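You operate a simulated robot arm through the tools that you are given. There is no shell and no other tool.

You run a simulated robot arm. Do the job below in one go: nothing can be reset, and whatever is moved stays where it is left.

JOB
Dab paste on top of the pink valve and press its seal home.
Fine: paste before the one push, paste block back where it stood, slide out at the end, dial as set. Set down upright: paste block. A coat counts when it lies all over at full strength: go over it till it gets no stronger.

It is judged by the outcome, as a careful person would: the job done as asked, and still so three seconds after it is handed in. It fails if anything else is knocked over, pushed out of place, dropped, spilled or broken. A push-on lid holds only when it is set on centred and level and pressed home; a screw cap is set on level and turned clockwise until tight.

ROBOT AND FRAMES
A 7-joint arm with a three-finger gripper, fixed in place. Base frame: the origin is at the foot of the arm, x ahead of it, y to its left, z up; the work surface is at about z = 0.78. Lengths are in m, angles in rad, forces in N, time in s.
With the tool pointing down near the work surface it reaches from about 0.5 to 0.94 m from the base axis. Its first joint turns from -2.897 to 2.897 rad. Payload 2.69 kg.
The tool frame sits at the grasp point between the pads (the TCP): z along the fingers, y along the line on which they close. The tips reach 0.029 m beyond it. The gripper opens to 0.12 m. The gripper's body begins 0.078 m behind the TCP.
Orientation is that of the tool frame in the base frame, as [roll, pitch, yaw] about the fixed x, y, z axes, in that order (R = Rz(yaw) Ry(pitch) Rx(roll)). With the fingers straight down and closing along the base's y, the tool's x points along the base's -x, its y along +y and its z along -z.

CONTROLS
- The arm moves only by the tool drive_tool. Its argument "commands" is a list that holds one entry, the list of rows, each a list of 7 numbers: the turn, a rotation vector about the tool's x, y, z in rad, then the shift along the tool's x, y, z in m, then the closure in counts, from 0 (fully open) to 255 (shut). In form: [[[wx, wy, wz, tx, ty, tz, gripper], ...]]. A call has 1 to 20 rows; each row shifts and turns the commanded pose from where the row before left it, along the tool's axes as they then stand. A row lasts 0.2 s, in which the tool goes at most 0.05 m and 0.15 rad; a call with a longer step from one row to the next is refused whole, and so is a gripper value outside its range. A pose out of reach is approached as far as the arm can. The call stops where the force on the tool passes 40 N (or 10 N more than at its start, if that is more) or the arm is blocked; 0.2 s more then pass. The fingers move at their own pace and stop on an object; they squeeze with about 25 N. The grip force told is the motor's: it shows also when the fingers shut on nothing. Time passes only in rows, and 0.2 s behind the last, so rows that do not move let the fingers close. The reply holds the time, the measured pose of the TCP, the force on the tool along the base axes, the opening and the grip force, in the units named above and with some noise, with the torque about the TCP (base axes, N m) and any sound that the robot's microphone picked up.
- Cameras (640 x 400 px; columns grow to the right, rows downward): "scene" is fixed at [0.0486, -0.4993, 1.4542]; the picture's right is [0.38, -0.93, 0.00], its down [-0.54, -0.22, -0.81] and it looks along [0.75, 0.31, -0.59] (base axes); focal length 320 px, centre (320, 200). "wrist" rides on the gripper at [0.063, 0, -0.104] in the tool frame; the picture's right is [0.00, 1.00, 0.00], its down [-0.83, 0.00, -0.56] and it looks along [-0.56, 0.00, 0.83] (tool axes); focal length 275 px, centre (320, 200). There is no depth. A picture from a camera that has moved, and an enlarged one, comes with that camera's place and axes in the base frame and with its lens.
- grab_frame(camera): a new picture of that camera. It takes no simulated time.
- move_column(by): slides the trunk up (or, below 0, down) by that many m; the arm rides with it, the base frame stays. It gives what a move gives, with no picture.
- inspect(camera, box): a new picture of the part [left, top, right, bottom] of that camera's present view, enlarged. It takes no simulated time.
- close_job(): hands the job in; it is judged then, once.

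Places have to be worked out from the pictures, the camera data and where the tool is seen. Open the gripper and draw the arm clear of the work before you hand the job in, unless the task says otherwise.

The tools are called after "Call:" as a command line: name --argument value ..., lists and objects as JSON in quotes. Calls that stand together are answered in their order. drive_tool: Moves the arm, as the interface text tells. Its arguments: {"type":"object","properties":{"commands":{"type":"array","items":{"type":"array","items":{"type":"array","items":{"type":"number"}}}}},"required":["commands"]} The other tools are called the same way: move_column (by) slides the trunk up or down; grab_frame (camera) takes a picture; inspect (camera, box) takes an enlarged picture of a part of a camera's view; close_job () hands the job in.

At the start:

```text
time_s: 0.0
position: [0.4813, -0.3148, 1.1556]
ee_rot: [3.14, 0.0, 3.141]
contact_force: [0.0, 0.5, 0.6]
ft_torque: [-0.03, -0.02, 0.01]
finger_gap: 0.12
grip_force: 0.1
trunk travel left (down, up): [-0.588, 0.025]
```

scene: 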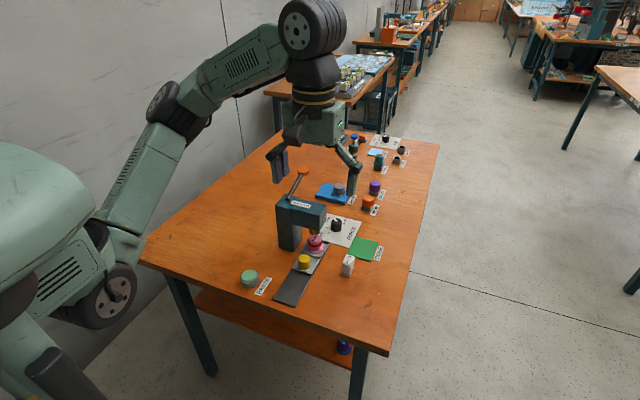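
wrist: 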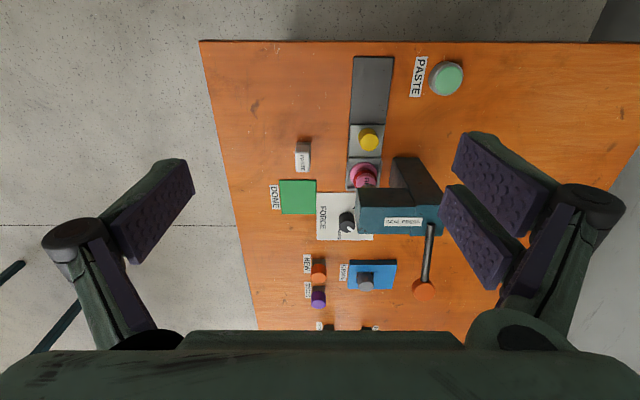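

The pictures show a bench with a press, a slide, a paste block and several valves. I'll enlarge parts of both views to read the labels before moving.

Call:
inspect --camera "scene" --box '[220, 180, 400, 310]'

Call:
inspect --camera "scene" --box '[310, 120, 440, 210]'

Call:
inspect --camera "wrist" --box '[250, 40, 490, 190]'

Call:
inspect --camera "wrist" --box '[250, 170, 490, 330]'

```text
3.08 times, centred on (310, 245) of scene
camera zoom: at [0.0486, -0.4993, 1.4542], right [0.38, -0.93, 0.0], down [-0.54, -0.22, -0.81], along [0.75, 0.31, -0.59], focal length 983 px, centre (351, 62)
```

zoom: 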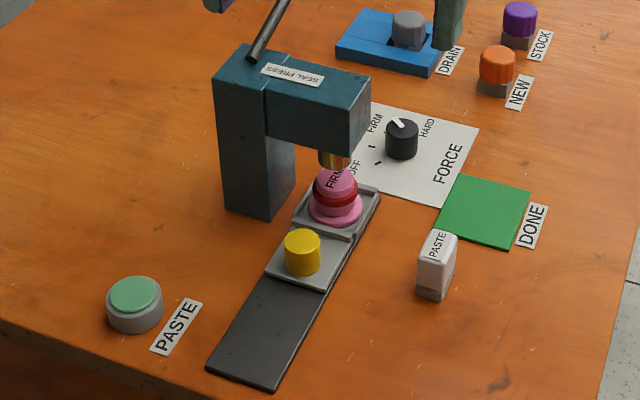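

```text
4.44 times, centred on (375, 165) of scene
camera zoom: at [0.0486, -0.4993, 1.4542], right [0.38, -0.93, 0.0], down [-0.54, -0.22, -0.81], along [0.75, 0.31, -0.59], focal length 1420 px, centre (76, 356)
```

zoom: 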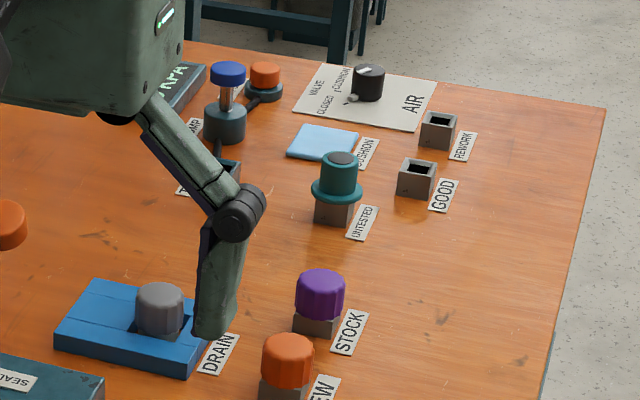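

```text
2.67 times, centred on (370, 115) of wrist
camera zoom: at [0.419, -0.3154, 1.2613], right [0.0, 1.0, 0.0], down [0.83, 0.0, 0.56], along [0.56, 0.0, -0.83], focal length 734 px, centre (187, 427)
```

zoom: 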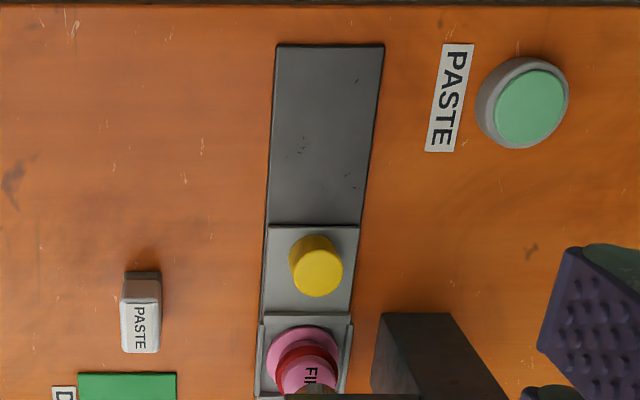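

```text
2.50 times, centred on (370, 250) of wrist
camera zoom: at [0.419, -0.3154, 1.2613], right [0.0, 1.0, 0.0], down [0.83, 0.0, 0.56], along [0.56, 0.0, -0.83], focal length 688 px, centre (195, 75)
```

zoom: 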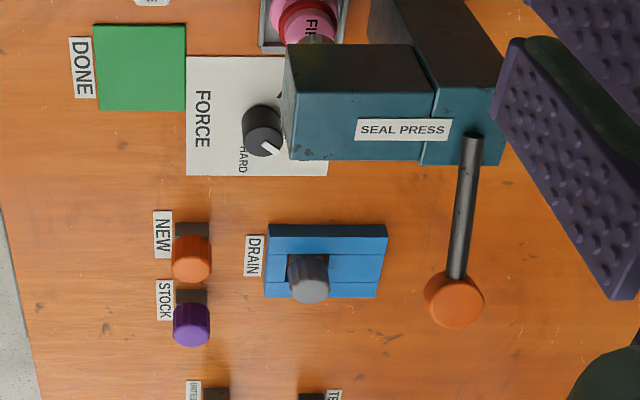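

I can see the slide and its yellow knob under the press, with the pink valve in the tray. I'll zoom in further on the dial, lever, paste pad and valve.

Call:
inspect --camera "scene" --box '[310, 205, 370, 255]'

Call:
inspect --camera "scene" --box '[265, 155, 345, 205]'

Call:
inspect --camera "wrist" --box '[310, 180, 380, 250]'

Call:
inspect --camera "scene" --box '[285, 220, 365, 280]'

```text
8.00 times, centred on (340, 230) of scene
camera zoom: at [0.0486, -0.4993, 1.4542], right [0.38, -0.93, 0.0], down [-0.54, -0.22, -0.81], along [0.75, 0.31, -0.59], focal length 2556 px, centre (160, -40)
```

zoom: 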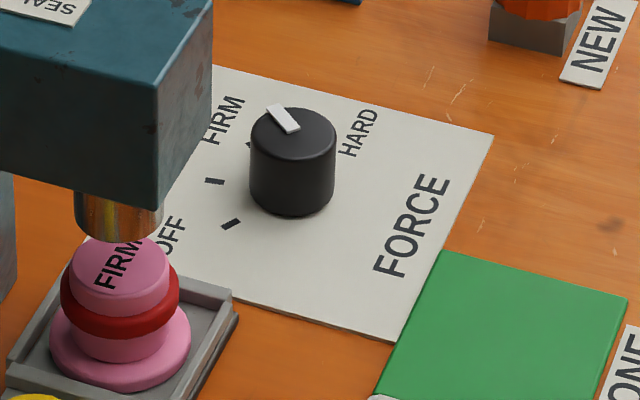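

```text
8.00 times, centred on (305, 180) of scene
camera zoom: at [0.0486, -0.4993, 1.4542], right [0.38, -0.93, 0.0], down [-0.54, -0.22, -0.81], along [0.75, 0.31, -0.59], focal length 2556 px, centre (440, 360)
```

zoom: 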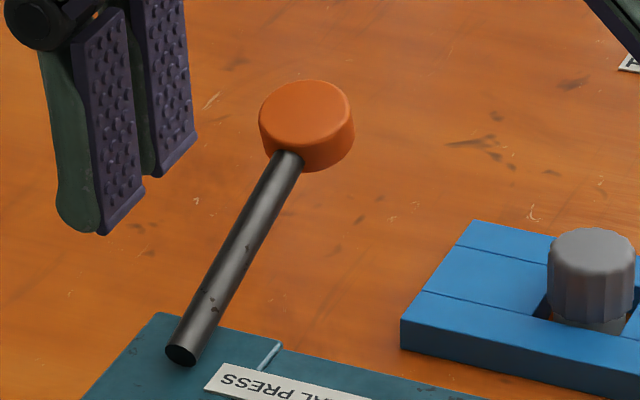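

```text
5.71 times, centred on (345, 215) of wrist
camera zoom: at [0.419, -0.3154, 1.2613], right [0.0, 1.0, 0.0], down [0.83, 0.0, 0.56], along [0.56, 0.0, -0.83], focal length 1573 px, centre (177, 114)
```

zoom: 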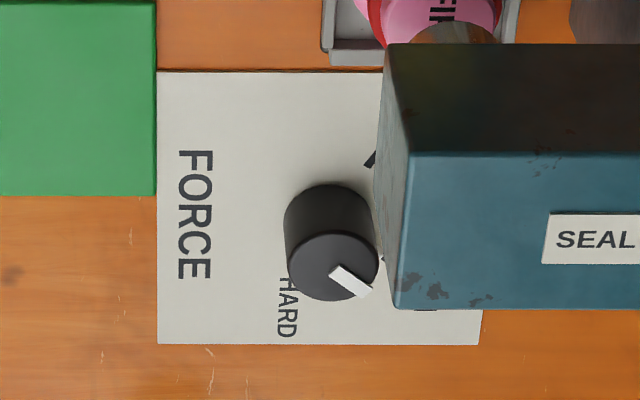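

```text
6.67 times, centred on (325, 250) of scene
camera zoom: at [0.0486, -0.4993, 1.4542], right [0.38, -0.93, 0.0], down [-0.54, -0.22, -0.81], along [0.75, 0.31, -0.59], focal length 2130 px, centre (287, -133)
```

zoom: 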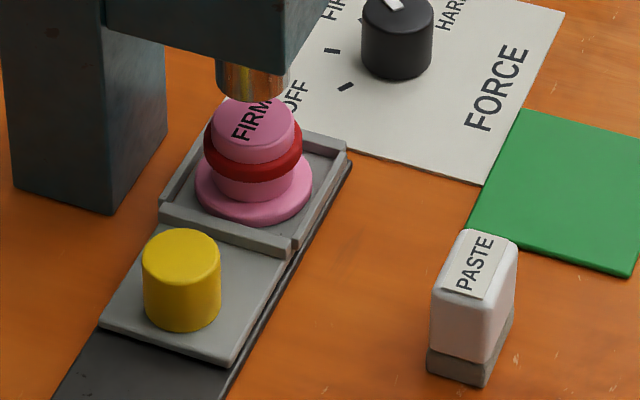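

The dial reads about FIRM, but I need a closer look. I place the valve top near (0.65,-0.24,0.85), the knob near (0.595,-0.23,0.82), the paste block near (0.626,-0.345,0.84) and the pad near (0.50,-0.12). I'll lower the arm a little for a closer view.

Call:
drive_tool --commands '[[[0, 0, 0, 0, 0.02, 0.04, 0], [0, 0, 0, 0, 0.02, 0.04, 0], [0, 0, 0, 0, 0.01, 0.04, 0], [0, 0, 0, 0, 0, 0, 0]]]'

Call:
grab_frame --camera "wrist"

Call:
grab_frame --camera "scene"

```text
time_s: 1.0
position: [0.4812, -0.2654, 1.0363]
ee_rot: [-3.139, -0.003, 3.141]
contact_force: [-0.2, 0.2, 0.0]
ft_torque: [-0.01, 0.02, 0.02]
finger_gap: 0.12
grip_force: 0.1
trunk travel left (down, up): [-0.588, 0.025]
```

```text
taken
camera wrist: at [0.4198, -0.2672, 1.1418], right [0.0, 1.0, 0.0], down [0.83, 0.0, 0.56], along [0.56, 0.0, -0.83], focal length 275 px, centre (320, 200)
```

wrist: 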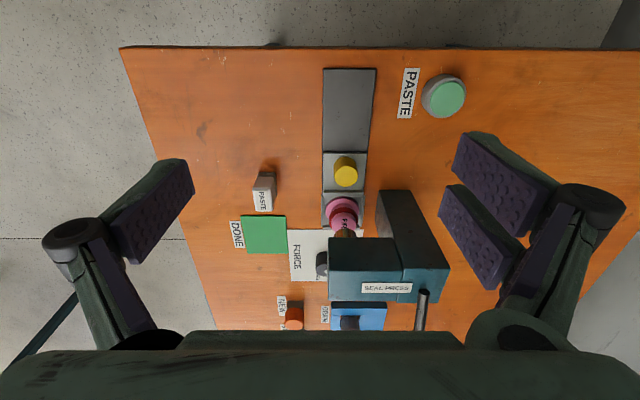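

```text
taken
```

scene: 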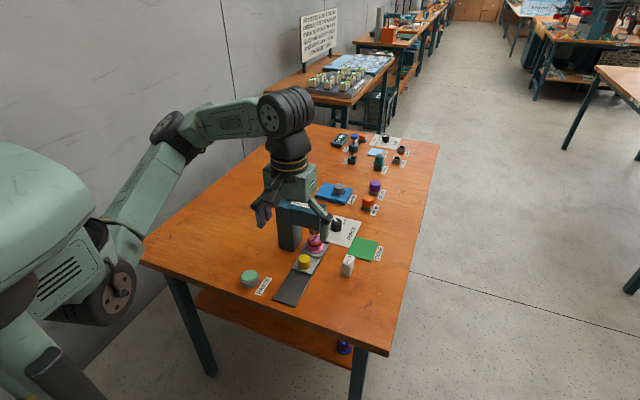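

A sign on the back bench has come into view. I'll read it and enlarge the work area.

Call:
inspect --camera "scene" --box '[295, 5, 345, 60]'

Call:
inspect --camera "wrist" --box '[230, 60, 390, 240]'

Call:
inspect --camera "wrist" --box '[390, 60, 480, 130]'

Call:
inspect --camera "wrist" --box '[230, 160, 290, 220]'

```text
7.27 times, centred on (320, 32) of scene
camera zoom: at [0.0486, -0.4993, 1.4542], right [0.38, -0.93, 0.0], down [-0.54, -0.22, -0.81], along [0.75, 0.31, -0.59], focal length 2324 px, centre (320, 1418)
```

zoom: 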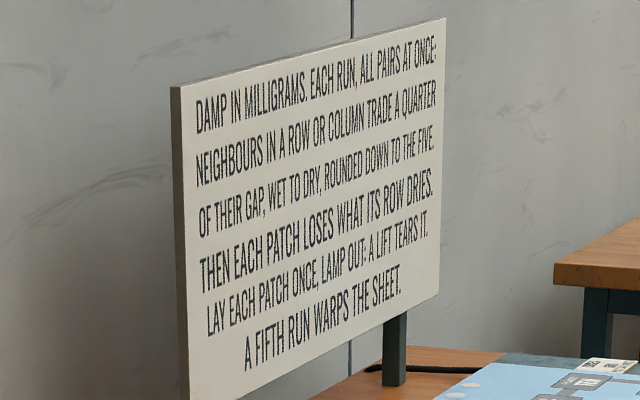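

```text
2.22 times, centred on (310, 150) of wrist
camera zoom: at [0.4198, -0.2672, 1.1418], right [0.0, 1.0, 0.0], down [0.83, 0.0, 0.56], along [0.56, 0.0, -0.83], focal length 612 px, centre (342, 311)
```

zoom: 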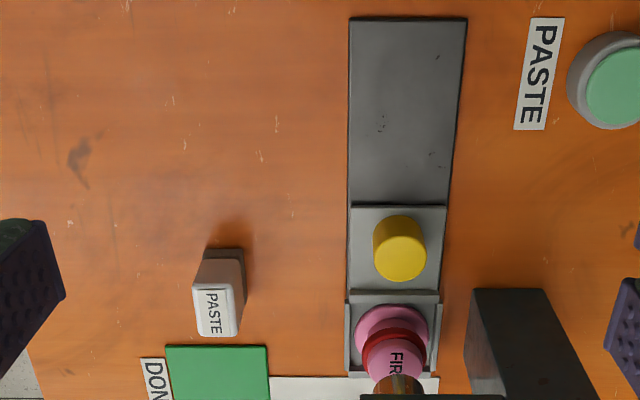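

```text
5.71 times, centred on (435, 95) of wrist
camera zoom: at [0.4198, -0.2672, 1.1418], right [0.0, 1.0, 0.0], down [0.83, 0.0, 0.56], along [0.56, 0.0, -0.83], focal length 1573 px, centre (-337, 800)
```

zoom: 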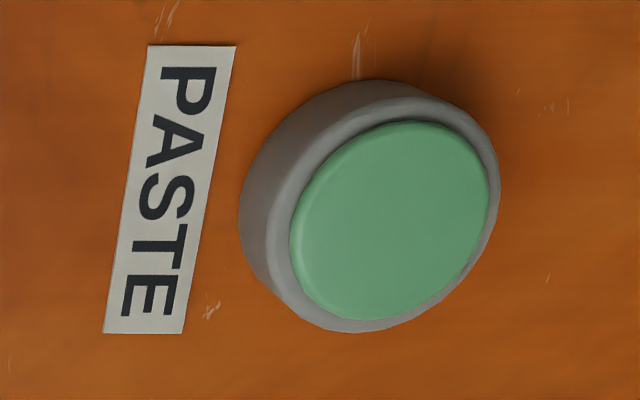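

```text
6.67 times, centred on (260, 190) of wrist
camera zoom: at [0.4198, -0.2672, 1.1418], right [0.0, 1.0, 0.0], down [0.83, 0.0, 0.56], along [0.56, 0.0, -0.83], focal length 1835 px, centre (720, 267)
```

zoom: 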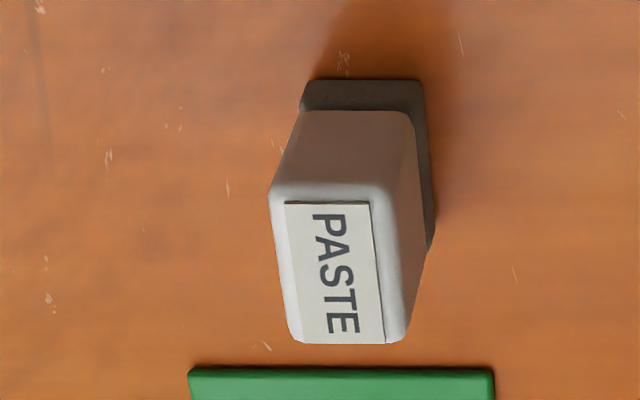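

The sign has nothing to do with this job. Next I'll move over to the right side, facing the dial, to read its setting clearly and look at the block.

Call:
drive_tool --commands '[[[0, 0, 0, 0, -0.04, -0.01, 0], [0, 0, 0, -0.03, -0.035, 0, 0], [0, 0, 0, -0.035, -0.03, 0, 0], [0, 0, 0, -0.035, -0.01, 0, 0], [0, 0, 0, 0, 0, 0, 0]]]'

Call:
grab_frame --camera "wrist"

Call:
inspect --camera "wrist" --box '[310, 120, 470, 240]'

```text
time_s: 2.2
position: [0.5823, -0.3787, 1.0445]
ee_rot: [3.14, 0.0, -3.141]
contact_force: [-0.1, -0.1, -0.4]
ft_torque: [0.04, 0.01, -0.01]
finger_gap: 0.12
grip_force: 0.0
trunk travel left (down, up): [-0.588, 0.025]
```

```text
taken
camera wrist: at [0.5202, -0.3812, 1.1502], right [0.0, 1.0, 0.0], down [0.83, 0.0, 0.56], along [0.56, 0.0, -0.83], focal length 275 px, centre (320, 200)
```

wrist: 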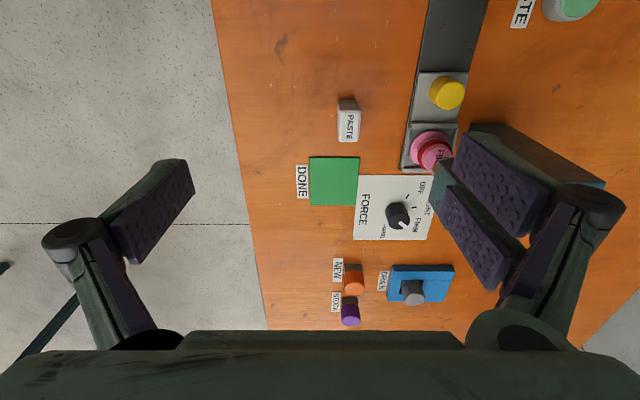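

```text
3.33 times, centred on (390, 180) of wrist
camera zoom: at [0.5202, -0.3812, 1.1502], right [0.0, 1.0, 0.0], down [0.83, 0.0, 0.56], along [0.56, 0.0, -0.83], focal length 918 px, centre (87, 267)
```

zoom: 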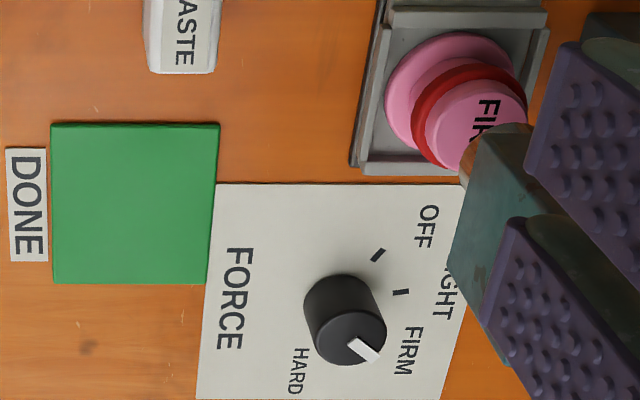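

Ticks run OFF, LIGHT, FIRM, HARD, and the pointer seems to be at FIRM. I'll zoom in once more to confirm, and check the block's exact place.

Call:
inspect --camera "wrist" --box '[370, 180, 440, 244]'

Call:
inspect --camera "wrist" --box '[320, 80, 380, 150]'

Call:
inspect --camera "wrist" --box '[390, 60, 480, 180]'

```text
6.25 times, centred on (405, 212) of wrist
camera zoom: at [0.5202, -0.3812, 1.1502], right [0.0, 1.0, 0.0], down [0.83, 0.0, 0.56], along [0.56, 0.0, -0.83], focal length 1720 px, centre (-211, 125)
```

zoom: 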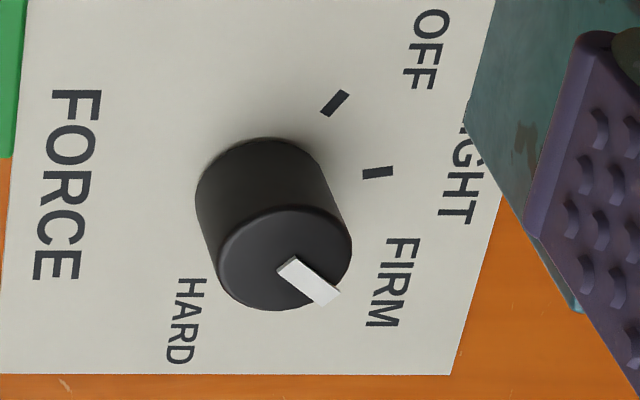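

```text
5.71 times, centred on (350, 115) of wrist
camera zoom: at [0.5202, -0.3812, 1.1502], right [0.0, 1.0, 0.0], down [0.83, 0.0, 0.56], along [0.56, 0.0, -0.83], focal length 1573 px, centre (149, 686)
```

zoom: 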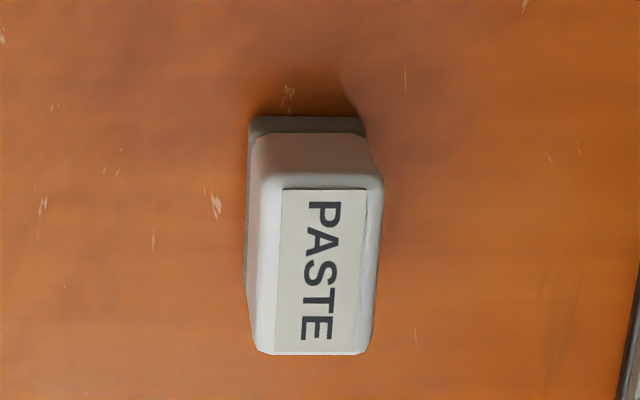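

```text
3.33 times, centred on (435, 120) of wrist
camera zoom: at [0.5202, -0.3812, 1.1502], right [0.0, 1.0, 0.0], down [0.83, 0.0, 0.56], along [0.56, 0.0, -0.83], focal length 918 px, centre (-63, 467)
```

zoom: 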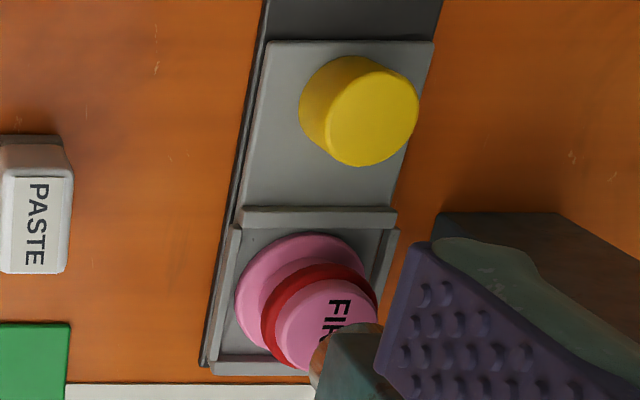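

The dial is on FIRM, which matches the valve's print, so I leave it alone. Next I'll pull the slide out by its yellow knob: move above (0.595,-0.232) with the fingers half open and come down partway.

Call:
drive_tool --commands '[[[0, 0, 0, 0, 0.045, 0, 100], [0, 0, 0, 0, 0.045, 0, 100], [0, 0, 0, -0.006, 0.045, 0, 100], [0, 0, 0, -0.007, 0.012, 0, 100], [0, 0, 0, 0, 0, 0.045, 100], [0, 0, 0, 0, 0, 0.045, 100], [0, 0, 0, 0, 0, 0.045, 100], [0, 0, 0, 0, 0, 0.03, 100], [0, 0, 0, 0, 0, 0, 100], [0, 0, 0, 0, 0, 0, 100]]]'

Call:
grab_frame --camera "wrist"

Call:
inspect --camera "scene" --box '[240, 190, 380, 300]'

```text
time_s: 4.4
position: [0.5952, -0.2331, 0.8826]
ee_rot: [-3.139, -0.001, -3.14]
contact_force: [1.2, 0.1, -0.4]
ft_torque: [0.01, 0.0, 0.02]
finger_gap: 0.073
grip_force: 0.1
trunk travel left (down, up): [-0.588, 0.025]
```

```text
taken
camera wrist: at [0.533, -0.2346, 0.9869], right [0.0, 1.0, 0.0], down [0.83, 0.0, 0.56], along [0.56, 0.0, -0.83], focal length 275 px, centre (320, 200)
```

wrist: 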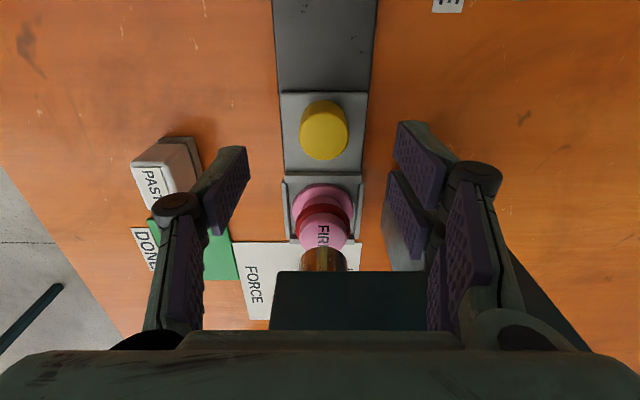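

```text
3.64 times, centred on (310, 245) of scene
camera zoom: at [0.0486, -0.4993, 1.4542], right [0.38, -0.93, 0.0], down [-0.54, -0.22, -0.81], along [0.75, 0.31, -0.59], focal length 1162 px, centre (356, 36)
```

zoom: 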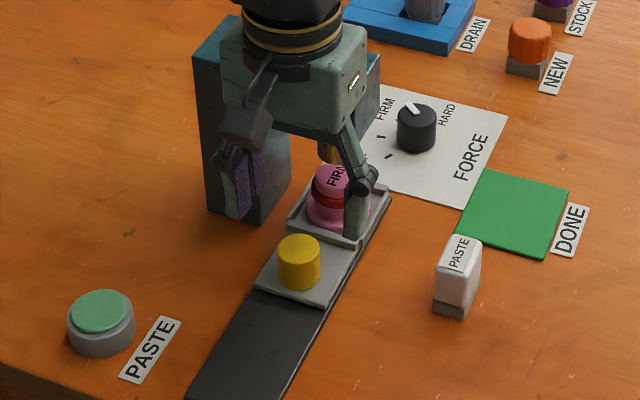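

The fingers straddle the knob in y, and I want to be sure the hand clears the press arm before going lower. I'll check that gap closely.

Call:
inspect --camera "scene" --box '[275, 165, 355, 245]'

Call:
inspect --camera "wrist" --box '[220, 180, 460, 400]'

```text
5.00 times, centred on (315, 205) of scene
camera zoom: at [0.0486, -0.4993, 1.4542], right [0.38, -0.93, 0.0], down [-0.54, -0.22, -0.81], along [0.75, 0.31, -0.59], focal length 1598 px, centre (345, 175)
```

zoom: 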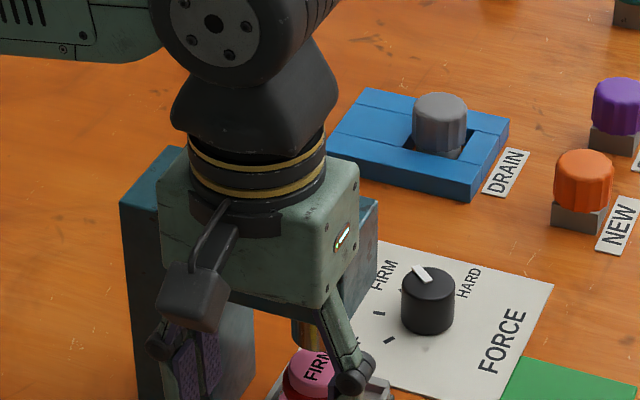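

```text
1.82 times, centred on (340, 290) of wrist
camera zoom: at [0.533, -0.2346, 0.9869], right [0.0, 1.0, 0.0], down [0.83, 0.0, 0.56], along [0.56, 0.0, -0.83], focal length 500 px, centre (284, 36)
```

zoom: 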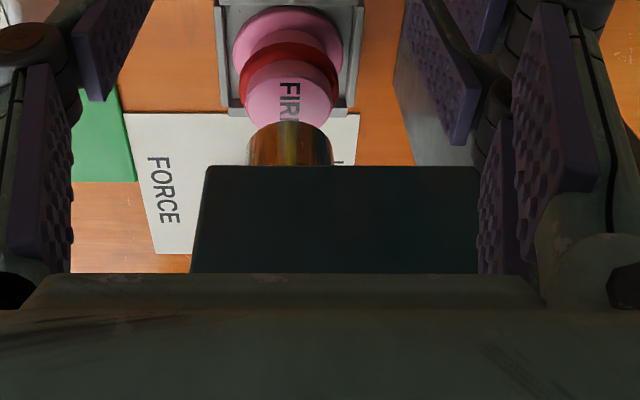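

The hand is deeper than I'd like next to the press arm, so I'll tilt the tool about 20° to lean the hand back toward the robot, then lower onto the knob.

Call:
drive_tool --commands '[[[0, -0.12, 0, 0, 0, 0, 100], [0, -0.12, 0, 0, 0, 0, 100], [0, -0.11, 0, 0, 0, 0, 100], [0, 0, 0, 0.0078, 0, 0.0165, 100], [0, 0, 0, 0.0078, 0, 0.0165, 100], [0, 0, 0, 0.0078, 0, 0.0166, 100], [0, 0, 0, 0, 0, 0, 100]]]'

Call:
grab_frame --camera "wrist"

Call:
inspect --camera "scene" --box '[250, 190, 370, 290]'

```text
time_s: 6.0
position: [0.5887, -0.2327, 0.8267]
ee_rot: [-3.138, 0.35, -3.141]
contact_force: [-0.7, -0.2, -0.2]
ft_torque: [-0.01, -0.03, 0.01]
finger_gap: 0.0728
grip_force: 0.0
trunk travel left (down, up): [-0.588, 0.025]
```

```text
taken
camera wrist: at [0.4954, -0.2341, 0.9042], right [0.0, 1.0, 0.0], down [0.59, 0.0, 0.81], along [0.81, 0.0, -0.59], focal length 275 px, centre (320, 200)
```

wrist: 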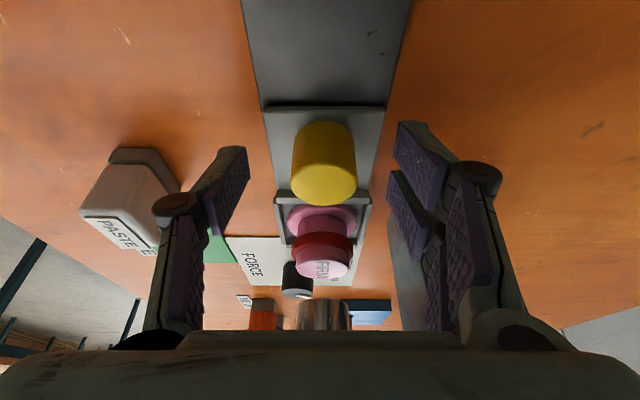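

```text
4.00 times, centred on (310, 240) of scene
camera zoom: at [0.0486, -0.4993, 1.4542], right [0.38, -0.93, 0.0], down [-0.54, -0.22, -0.81], along [0.75, 0.31, -0.59], focal length 1278 px, centre (360, 40)
```

zoom: 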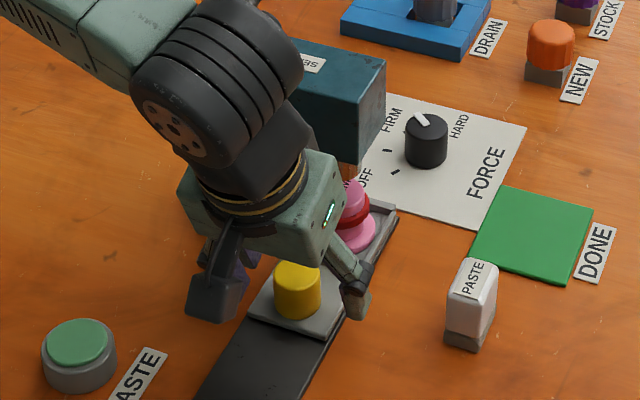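

The hand now clears the press and the fingers straddle the knob. I'll close on it.

Call:
drive_tool --commands '[[[0, 0, 0, 0, 0, 0, 230], [0, 0, 0, 0, 0, 0, 230], [0, 0, 0, 0, 0, 0, 230], [0, 0, 0, 0, 0, 0, 230], [0, 0, 0, 0, 0, 0, 230]]]'

Call:
grab_frame --camera "wrist"

```text
time_s: 7.2
position: [0.5907, -0.2297, 0.8267]
ee_rot: [3.141, 0.349, -3.141]
contact_force: [-1.8, 16.0, 0.1]
ft_torque: [0.57, -0.03, 0.03]
finger_gap: 0.0313
grip_force: 40.6
trunk travel left (down, up): [-0.588, 0.025]
```

```text
taken
camera wrist: at [0.4955, -0.2327, 0.9043], right [-0.01, 1.0, 0.0], down [0.59, 0.0, 0.81], along [0.81, 0.0, -0.59], focal length 275 px, centre (320, 200)
```

wrist: 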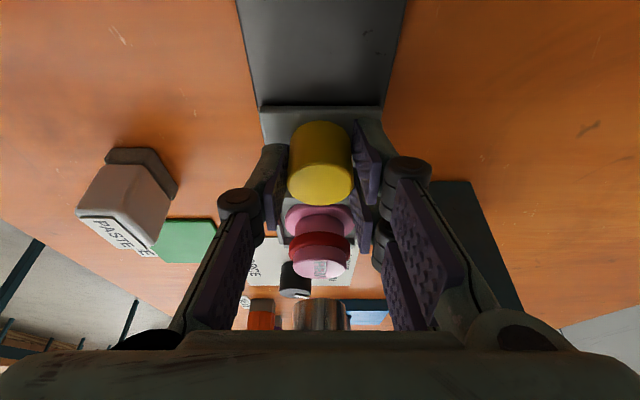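

I have the knob, about 31 mm across, but it sits some 3 mm to +y. I'll ease that off and pull the slide toward the robot.

Call:
drive_tool --commands '[[[0, 0, 0, 0, 0.003, 0, 230], [0, 0, 0, 0.0141, 0, -0.0051, 230], [0, 0, 0, 0.0141, 0, -0.0051, 230], [0, 0, 0, 0.0141, 0, -0.0051, 230], [0, 0, 0, 0.0141, 0, -0.0051, 230], [0, 0, 0, 0, 0, 0, 230]]]'

Call:
grab_frame --camera "scene"

Call:
grab_frame --camera "wrist"

```text
time_s: 8.6
position: [0.5274, -0.2296, 0.8259]
ee_rot: [-3.139, 0.348, 3.139]
contact_force: [0.7, -8.5, -3.2]
ft_torque: [-0.21, -0.49, -0.02]
finger_gap: 0.0313
grip_force: 44.9
trunk travel left (down, up): [-0.588, 0.025]
```

```text
taken
```

scene: 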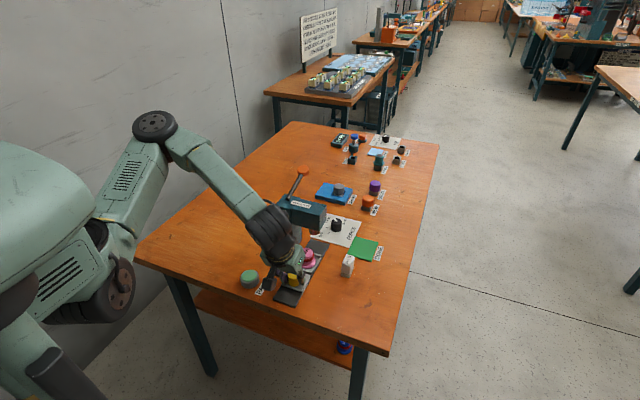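

```text
taken
camera wrist: at [0.4346, -0.2319, 0.9044], right [0.0, 1.0, 0.0], down [0.59, 0.0, 0.81], along [0.81, 0.0, -0.59], focal length 275 px, centre (320, 200)
```

wrist: 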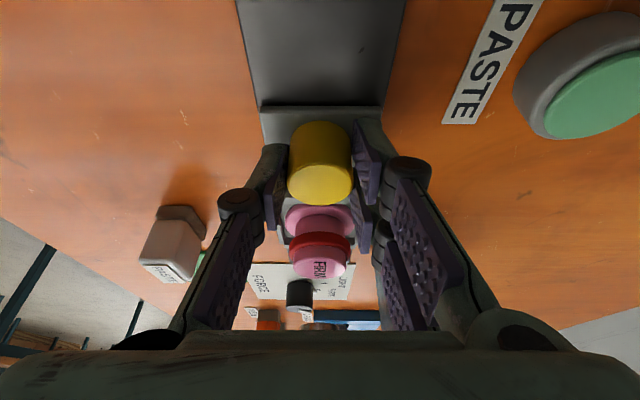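

The slide and valve came along freely by 60 mm. I'll keep pulling in small steps until I find its end stop.

Call:
drive_tool --commands '[[[0, 0, 0, 0.0094, 0, -0.0034, 230], [0, 0, 0, 0.0094, 0, -0.0034, 230], [0, 0, 0, 0.0094, 0, -0.0034, 230], [0, 0, 0, 0.0094, 0, -0.0034, 230], [0, 0, 0, 0, 0, 0, 230]]]'

Call:
grab_frame --camera "wrist"

Call:
inspect --camera "scene" --box '[230, 190, 370, 310]'

```text
time_s: 9.8
position: [0.4886, -0.23, 0.8275]
ee_rot: [-3.138, 0.353, -3.141]
contact_force: [3.5, -13.7, 20.6]
ft_torque: [-0.36, 0.32, 0.09]
finger_gap: 0.0316
grip_force: 45.3
trunk travel left (down, up): [-0.588, 0.025]
```

```text
taken
camera wrist: at [0.395, -0.2318, 0.904], right [0.0, 1.0, 0.0], down [0.59, 0.01, 0.81], along [0.81, 0.0, -0.59], focal length 275 px, centre (320, 200)
```

wrist: 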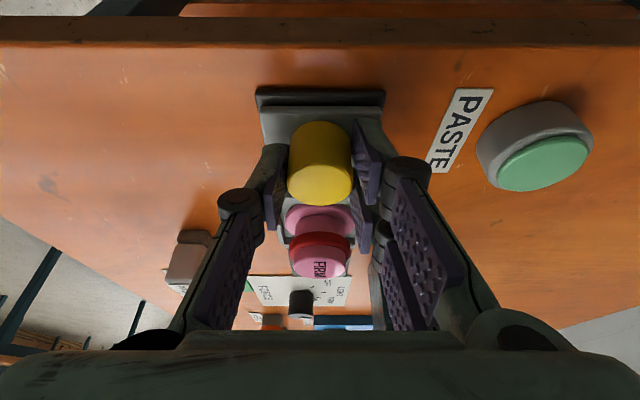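

```text
3.33 times, centred on (300, 250) of scene
camera zoom: at [0.0486, -0.4993, 1.4542], right [0.38, -0.93, 0.0], down [-0.54, -0.22, -0.81], along [0.75, 0.31, -0.59], focal length 1065 px, centre (387, 33)
```

zoom: 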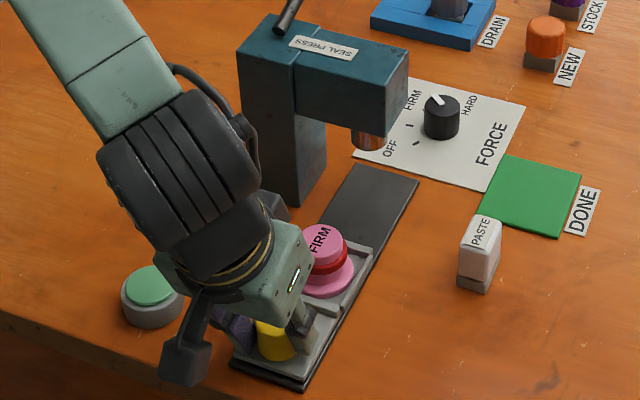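

The slide is now out about 102 mm, near the end of the track, with a little sideways and vertical preload. I'll ease the preload and test another 4 mm for the stop.

Call:
drive_tool --commands '[[[0, 0, 0, -0.0003, -0.0015, -0.001, 230], [0, 0, 0, 0.0038, 0, -0.0014, 230], [0, 0, 0, 0, 0, 0, 230]]]'

Call:
grab_frame --camera "wrist"

```text
time_s: 10.6
position: [0.4882, -0.23, 0.8274]
ee_rot: [-3.141, 0.358, -3.141]
contact_force: [31.1, -0.9, 15.8]
ft_torque: [0.15, -0.73, 0.04]
finger_gap: 0.0313
grip_force: 45.6
trunk travel left (down, up): [-0.588, 0.025]
```

```text
taken
camera wrist: at [0.3939, -0.2326, 0.9034], right [-0.01, 1.0, 0.0], down [0.58, 0.01, 0.81], along [0.81, 0.0, -0.58], focal length 275 px, centre (320, 200)
```

wrist: 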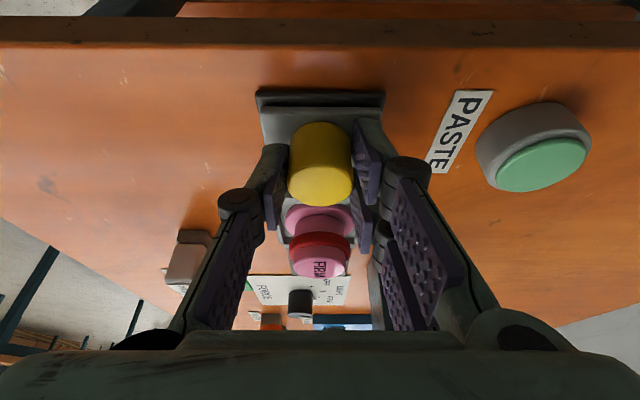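

The end stop is reached (31 N pull, no further movement), so the slide is out. I'll relax the pull, open, and back off along the tool axis.

Call:
drive_tool --commands '[[[0, 0, 0, -0.0038, 0, 0.0014, 230], [0, 0, 0, 0, 0, 0, 120], [0, 0, 0, 0, 0, 0, 120], [0, 0, 0, 0, 0, 0, 120], [0, 0, 0, -0.005, 0, -0.03, 120], [0, 0, 0, -0.01, 0, -0.045, 120], [0, 0, 0, -0.015, 0, -0.045, 120], [0, 0, 0, -0.02, 0, -0.04, 120], [0, 0, 0, 0, 0, 0, 120]]]'

Call:
grab_frame --camera "wrist"

Call:
inspect --camera "scene" --box '[230, 190, 370, 310]'

```text
time_s: 12.6
position: [0.4814, -0.23, 0.9952]
ee_rot: [3.142, 0.35, 3.14]
contact_force: [-0.1, 1.0, -0.2]
ft_torque: [0.0, -0.01, 0.04]
finger_gap: 0.0637
grip_force: 0.1
trunk travel left (down, up): [-0.588, 0.025]
```

```text
taken
camera wrist: at [0.3875, -0.2313, 1.0714], right [0.0, 1.0, 0.0], down [0.59, 0.0, 0.81], along [0.81, 0.0, -0.59], focal length 275 px, centre (320, 200)
```

wrist: 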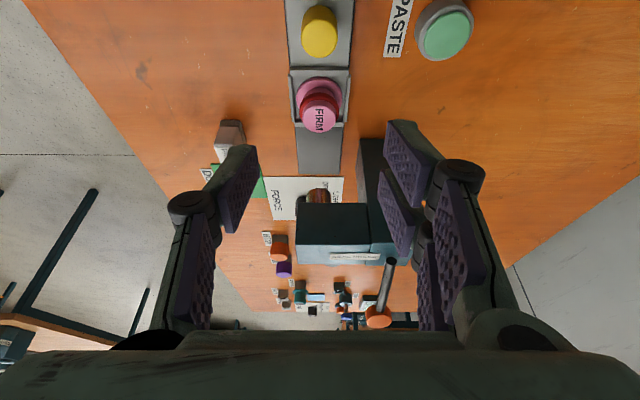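

```text
3.33 times, centred on (300, 250) of scene
camera zoom: at [0.0486, -0.4993, 1.4542], right [0.38, -0.93, 0.0], down [-0.54, -0.22, -0.81], along [0.75, 0.31, -0.59], focal length 1065 px, centre (387, 33)
```

zoom: 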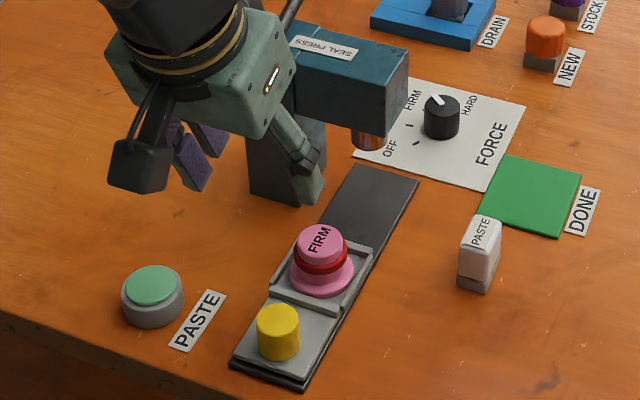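

The slide stands fully out with the valve upright. I'll straighten the tool and move over the paste block, viewing the valve on the way.

Call:
drive_tool --commands '[[[0, 0.12, 0, 0, 0, 0, 120], [0, 0.12, 0, 0, 0, 0, 120], [0, 0.11, 0, 0, 0, 0, 120], [0, 0, 0, 0, -0.04, 0, 120], [0, 0, 0, 0, -0.04, 0, 120], [0, 0, 0, 0, -0.037, 0, 120], [0, 0, 0, 0, 0, 0, 120]]]'

Call:
grab_frame --camera "wrist"

Call:
inspect --camera "wrist" --box '[280, 60, 500, 220]'

```text
time_s: 14.2
position: [0.4828, -0.3468, 0.9947]
ee_rot: [-3.141, 0.0, -3.141]
contact_force: [0.3, 0.4, -0.6]
ft_torque: [-0.02, 0.01, -0.02]
finger_gap: 0.0634
grip_force: 0.0
trunk travel left (down, up): [-0.588, 0.025]
```

```text
taken
camera wrist: at [0.42, -0.3493, 1.1002], right [0.0, 1.0, 0.0], down [0.83, 0.0, 0.56], along [0.56, 0.0, -0.83], focal length 275 px, centre (320, 200)
```

wrist: 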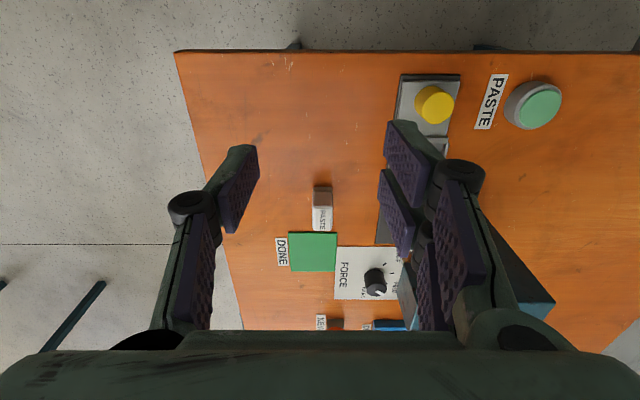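

```text
2.50 times, centred on (390, 140) of wrist
camera zoom: at [0.42, -0.3493, 1.1002], right [0.0, 1.0, 0.0], down [0.83, 0.0, 0.56], along [0.56, 0.0, -0.83], focal length 688 px, centre (145, 350)
```

zoom: 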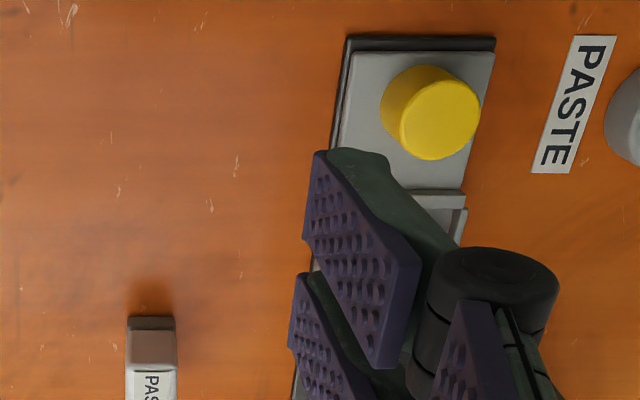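

The block lies right ahead at y≈-0.3465. I'll move over it at x≈0.628 and come down partway to check alignment.

Call:
drive_tool --commands '[[[0, 0, 0, -0.0365, 0, 0, 110], [0, 0, 0, -0.0365, 0, 0, 110], [0, 0, 0, -0.0365, 0, 0, 110], [0, 0, 0, -0.0355, 0, 0, 110], [0, 0, 0, 0, 0, 0.04, 110], [0, 0, 0, 0, 0, 0.04, 110], [0, 0, 0, 0, 0, 0.02, 110], [0, 0, 0, 0, 0, 0, 110]]]'

Call:
grab_frame --camera "wrist"

Call:
inspect --camera "scene" --box '[300, 210, 400, 290]'

```text
time_s: 16.0
position: [0.6282, -0.3489, 0.8952]
ee_rot: [3.141, -0.001, -3.141]
contact_force: [-0.3, -0.5, 0.0]
ft_torque: [0.02, 0.02, 0.01]
finger_gap: 0.0683
grip_force: 0.0
trunk travel left (down, up): [-0.588, 0.025]
```

```text
taken
camera wrist: at [0.5664, -0.3495, 0.9997], right [0.0, 1.0, 0.0], down [0.83, 0.0, 0.56], along [0.56, 0.0, -0.83], focal length 275 px, centre (320, 200)
```

wrist: 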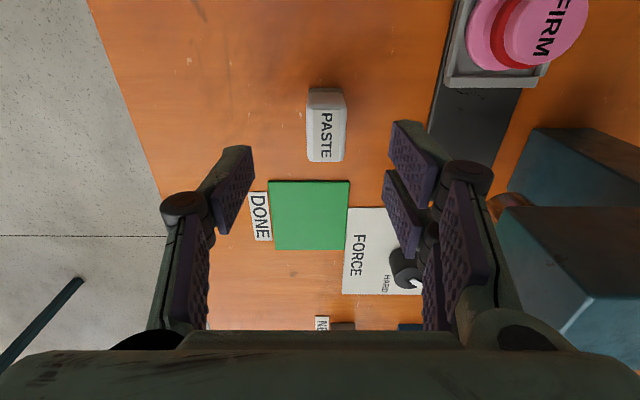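

```text
5.00 times, centred on (350, 250) of scene
camera zoom: at [0.0486, -0.4993, 1.4542], right [0.38, -0.93, 0.0], down [-0.54, -0.22, -0.81], along [0.75, 0.31, -0.59], focal length 1598 px, centre (170, -50)
```

zoom: 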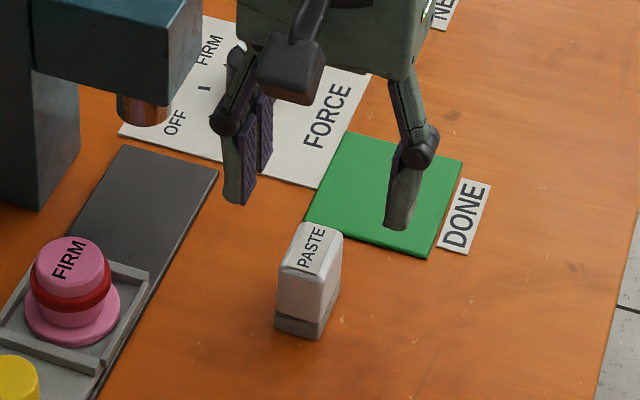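

The block's top centre is at about (0.627,-0.346) and the fingers line up. I'll descend to z≈0.83 and grip its white body.

Call:
drive_tool --commands '[[[0, 0, 0, 0, 0.002, 0.03, 110], [0, 0, 0, 0, 0, 0.03, 110], [0, 0, 0, 0, 0, 0.007, 110], [0, 0, 0, 0, 0, 0, 110], [0, 0, 0, 0, 0, 0, 240], [0, 0, 0, 0, 0, 0, 240], [0, 0, 0, 0, 0, 0, 240], [0, 0, 0, 0, 0, 0, 240], [0, 0, 0, 0, 0, 0, 240]]]'

Call:
grab_frame --camera "wrist"

Call:
inspect --camera "scene" --box '[300, 210, 400, 290]'

```text
time_s: 18.0
position: [0.6267, -0.3451, 0.8269]
ee_rot: [-3.141, -0.001, -3.142]
contact_force: [-1.5, 0.5, -0.4]
ft_torque: [0.02, 0.0, 0.0]
finger_gap: 0.0253
grip_force: 24.5
trunk travel left (down, up): [-0.588, 0.025]
```

```text
taken
camera wrist: at [0.5651, -0.347, 0.9329], right [0.0, 1.0, 0.0], down [0.83, 0.0, 0.56], along [0.56, 0.0, -0.83], focal length 275 px, centre (320, 200)
```

wrist: 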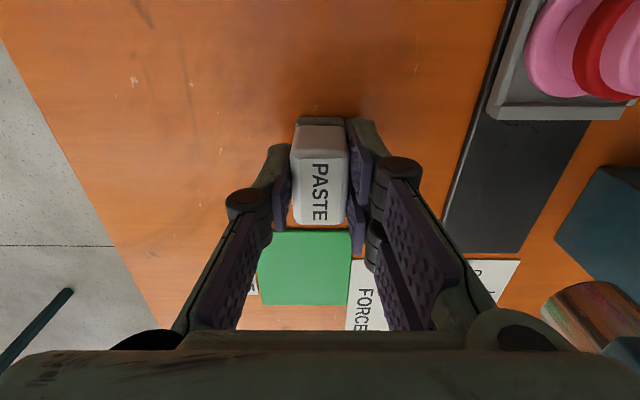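

```text
5.00 times, centred on (350, 250) of scene
camera zoom: at [0.0486, -0.4993, 1.4542], right [0.38, -0.93, 0.0], down [-0.54, -0.22, -0.81], along [0.75, 0.31, -0.59], focal length 1598 px, centre (170, -50)
```

zoom: 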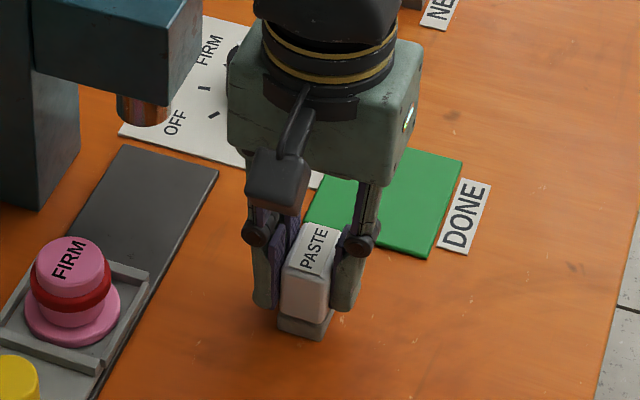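

The block is held (gap 25 mm) around TCP (0.627,-0.346,0.827), with its foot about 47 mm below the TCP. I'll lift it and move to x≈0.50, where the wrist camera can locate the valve and pot.

Call:
drive_tool --commands '[[[0, 0, 0, 0, 0, -0.03, 240], [0, 0, 0, 0, 0, -0.045, 240], [0, 0, 0, 0, 0, -0.045, 240], [0, 0, 0, 0.04, 0, 0, 240], [0, 0, 0, 0.04, 0, 0, 240], [0, 0, 0, 0.04, 0, 0, 240], [0, 0, 0, 0, 0, 0, 240]]]'

Call:
grab_frame --camera "wrist"

Call:
inspect --camera "scene" --box '[230, 190, 370, 310]'

```text
time_s: 19.6
position: [0.5051, -0.3454, 0.9464]
ee_rot: [-3.141, -0.001, -3.141]
contact_force: [0.1, -0.4, -0.7]
ft_torque: [-0.01, 0.0, 0.03]
finger_gap: 0.0255
grip_force: 25.5
trunk travel left (down, up): [-0.588, 0.025]
```

```text
taken
camera wrist: at [0.4435, -0.3471, 1.0527], right [0.0, 1.0, 0.0], down [0.83, 0.0, 0.56], along [0.56, 0.0, -0.83], focal length 275 px, centre (320, 200)
```

wrist: 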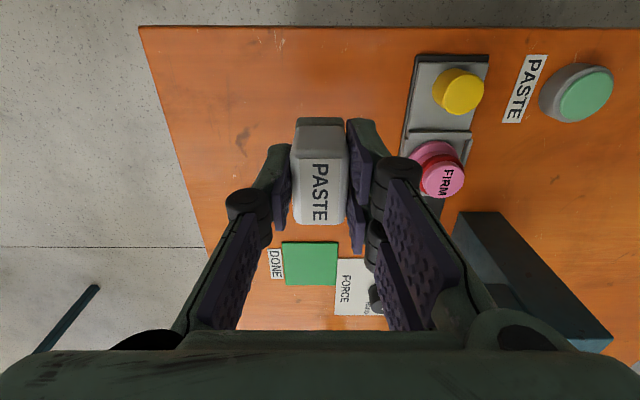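

```text
3.33 times, centred on (300, 250) of scene
camera zoom: at [0.0486, -0.4993, 1.4542], right [0.38, -0.93, 0.0], down [-0.54, -0.22, -0.81], along [0.75, 0.31, -0.59], focal length 1065 px, centre (387, 33)
```

zoom: 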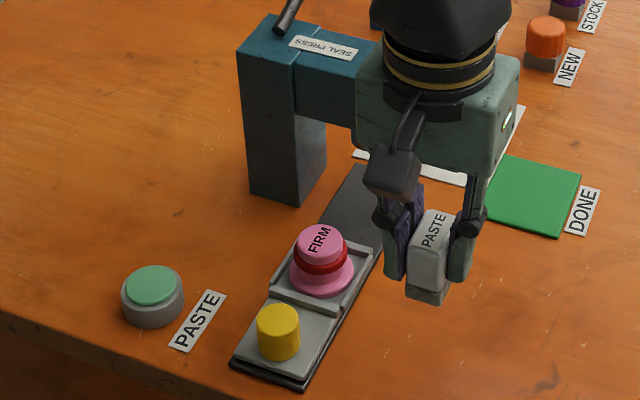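

Valve top lies around (0.56,-0.236). I'll enlarge both views to pin it and the pot down to a few millimetres.

Call:
inspect --camera "wrist" --box '[395, 50, 495, 210]'

Call:
inspect --camera "wrist" --box '[520, 50, 630, 130]'

Call:
inspect --camera "scene" --box '[275, 245, 335, 305]'

Call:
inspect --camera "scene" --box '[230, 260, 280, 300]'

```text
2.50 times, centred on (445, 130) of wrist
camera zoom: at [0.4435, -0.3471, 1.0527], right [0.0, 1.0, 0.0], down [0.83, 0.0, 0.56], along [0.56, 0.0, -0.83], focal length 688 px, centre (8, 375)
```

zoom: 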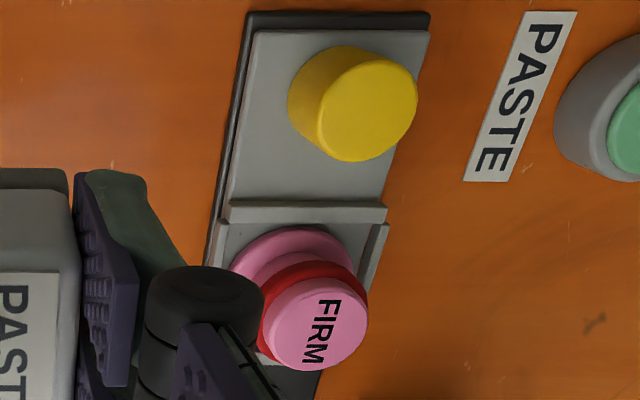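

```text
5.00 times, centred on (575, 90) of wrist
camera zoom: at [0.4435, -0.3471, 1.0527], right [0.0, 1.0, 0.0], down [0.83, 0.0, 0.56], along [0.56, 0.0, -0.83], focal length 1376 px, centre (-955, 750)
```

zoom: 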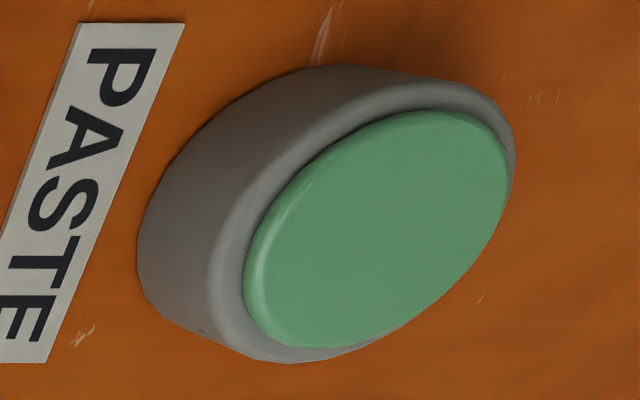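

```text
6.67 times, centred on (305, 275) of scene
camera zoom: at [0.0486, -0.4993, 1.4542], right [0.38, -0.93, 0.0], down [-0.54, -0.22, -0.81], along [0.75, 0.31, -0.59], focal length 2130 px, centre (420, -300)
```

zoom: 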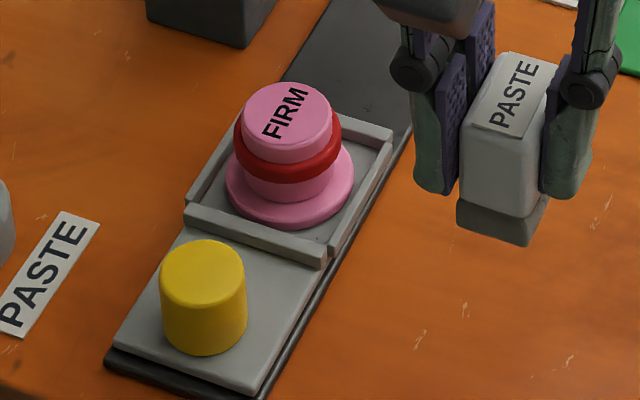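

```text
10.00 times, centred on (255, 280) of scene
camera zoom: at [0.0486, -0.4993, 1.4542], right [0.38, -0.93, 0.0], down [-0.54, -0.22, -0.81], along [0.75, 0.31, -0.59], focal length 3195 px, centre (970, -600)
```

zoom: 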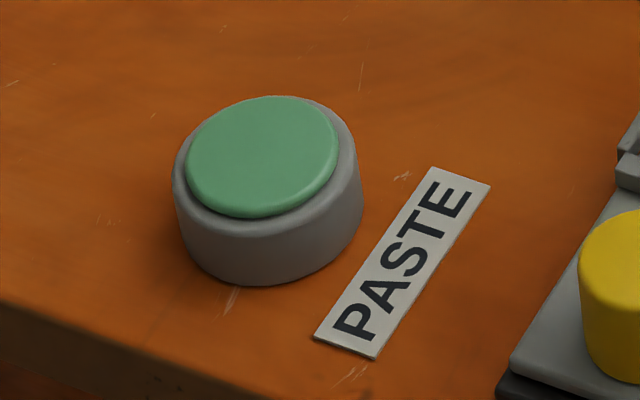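

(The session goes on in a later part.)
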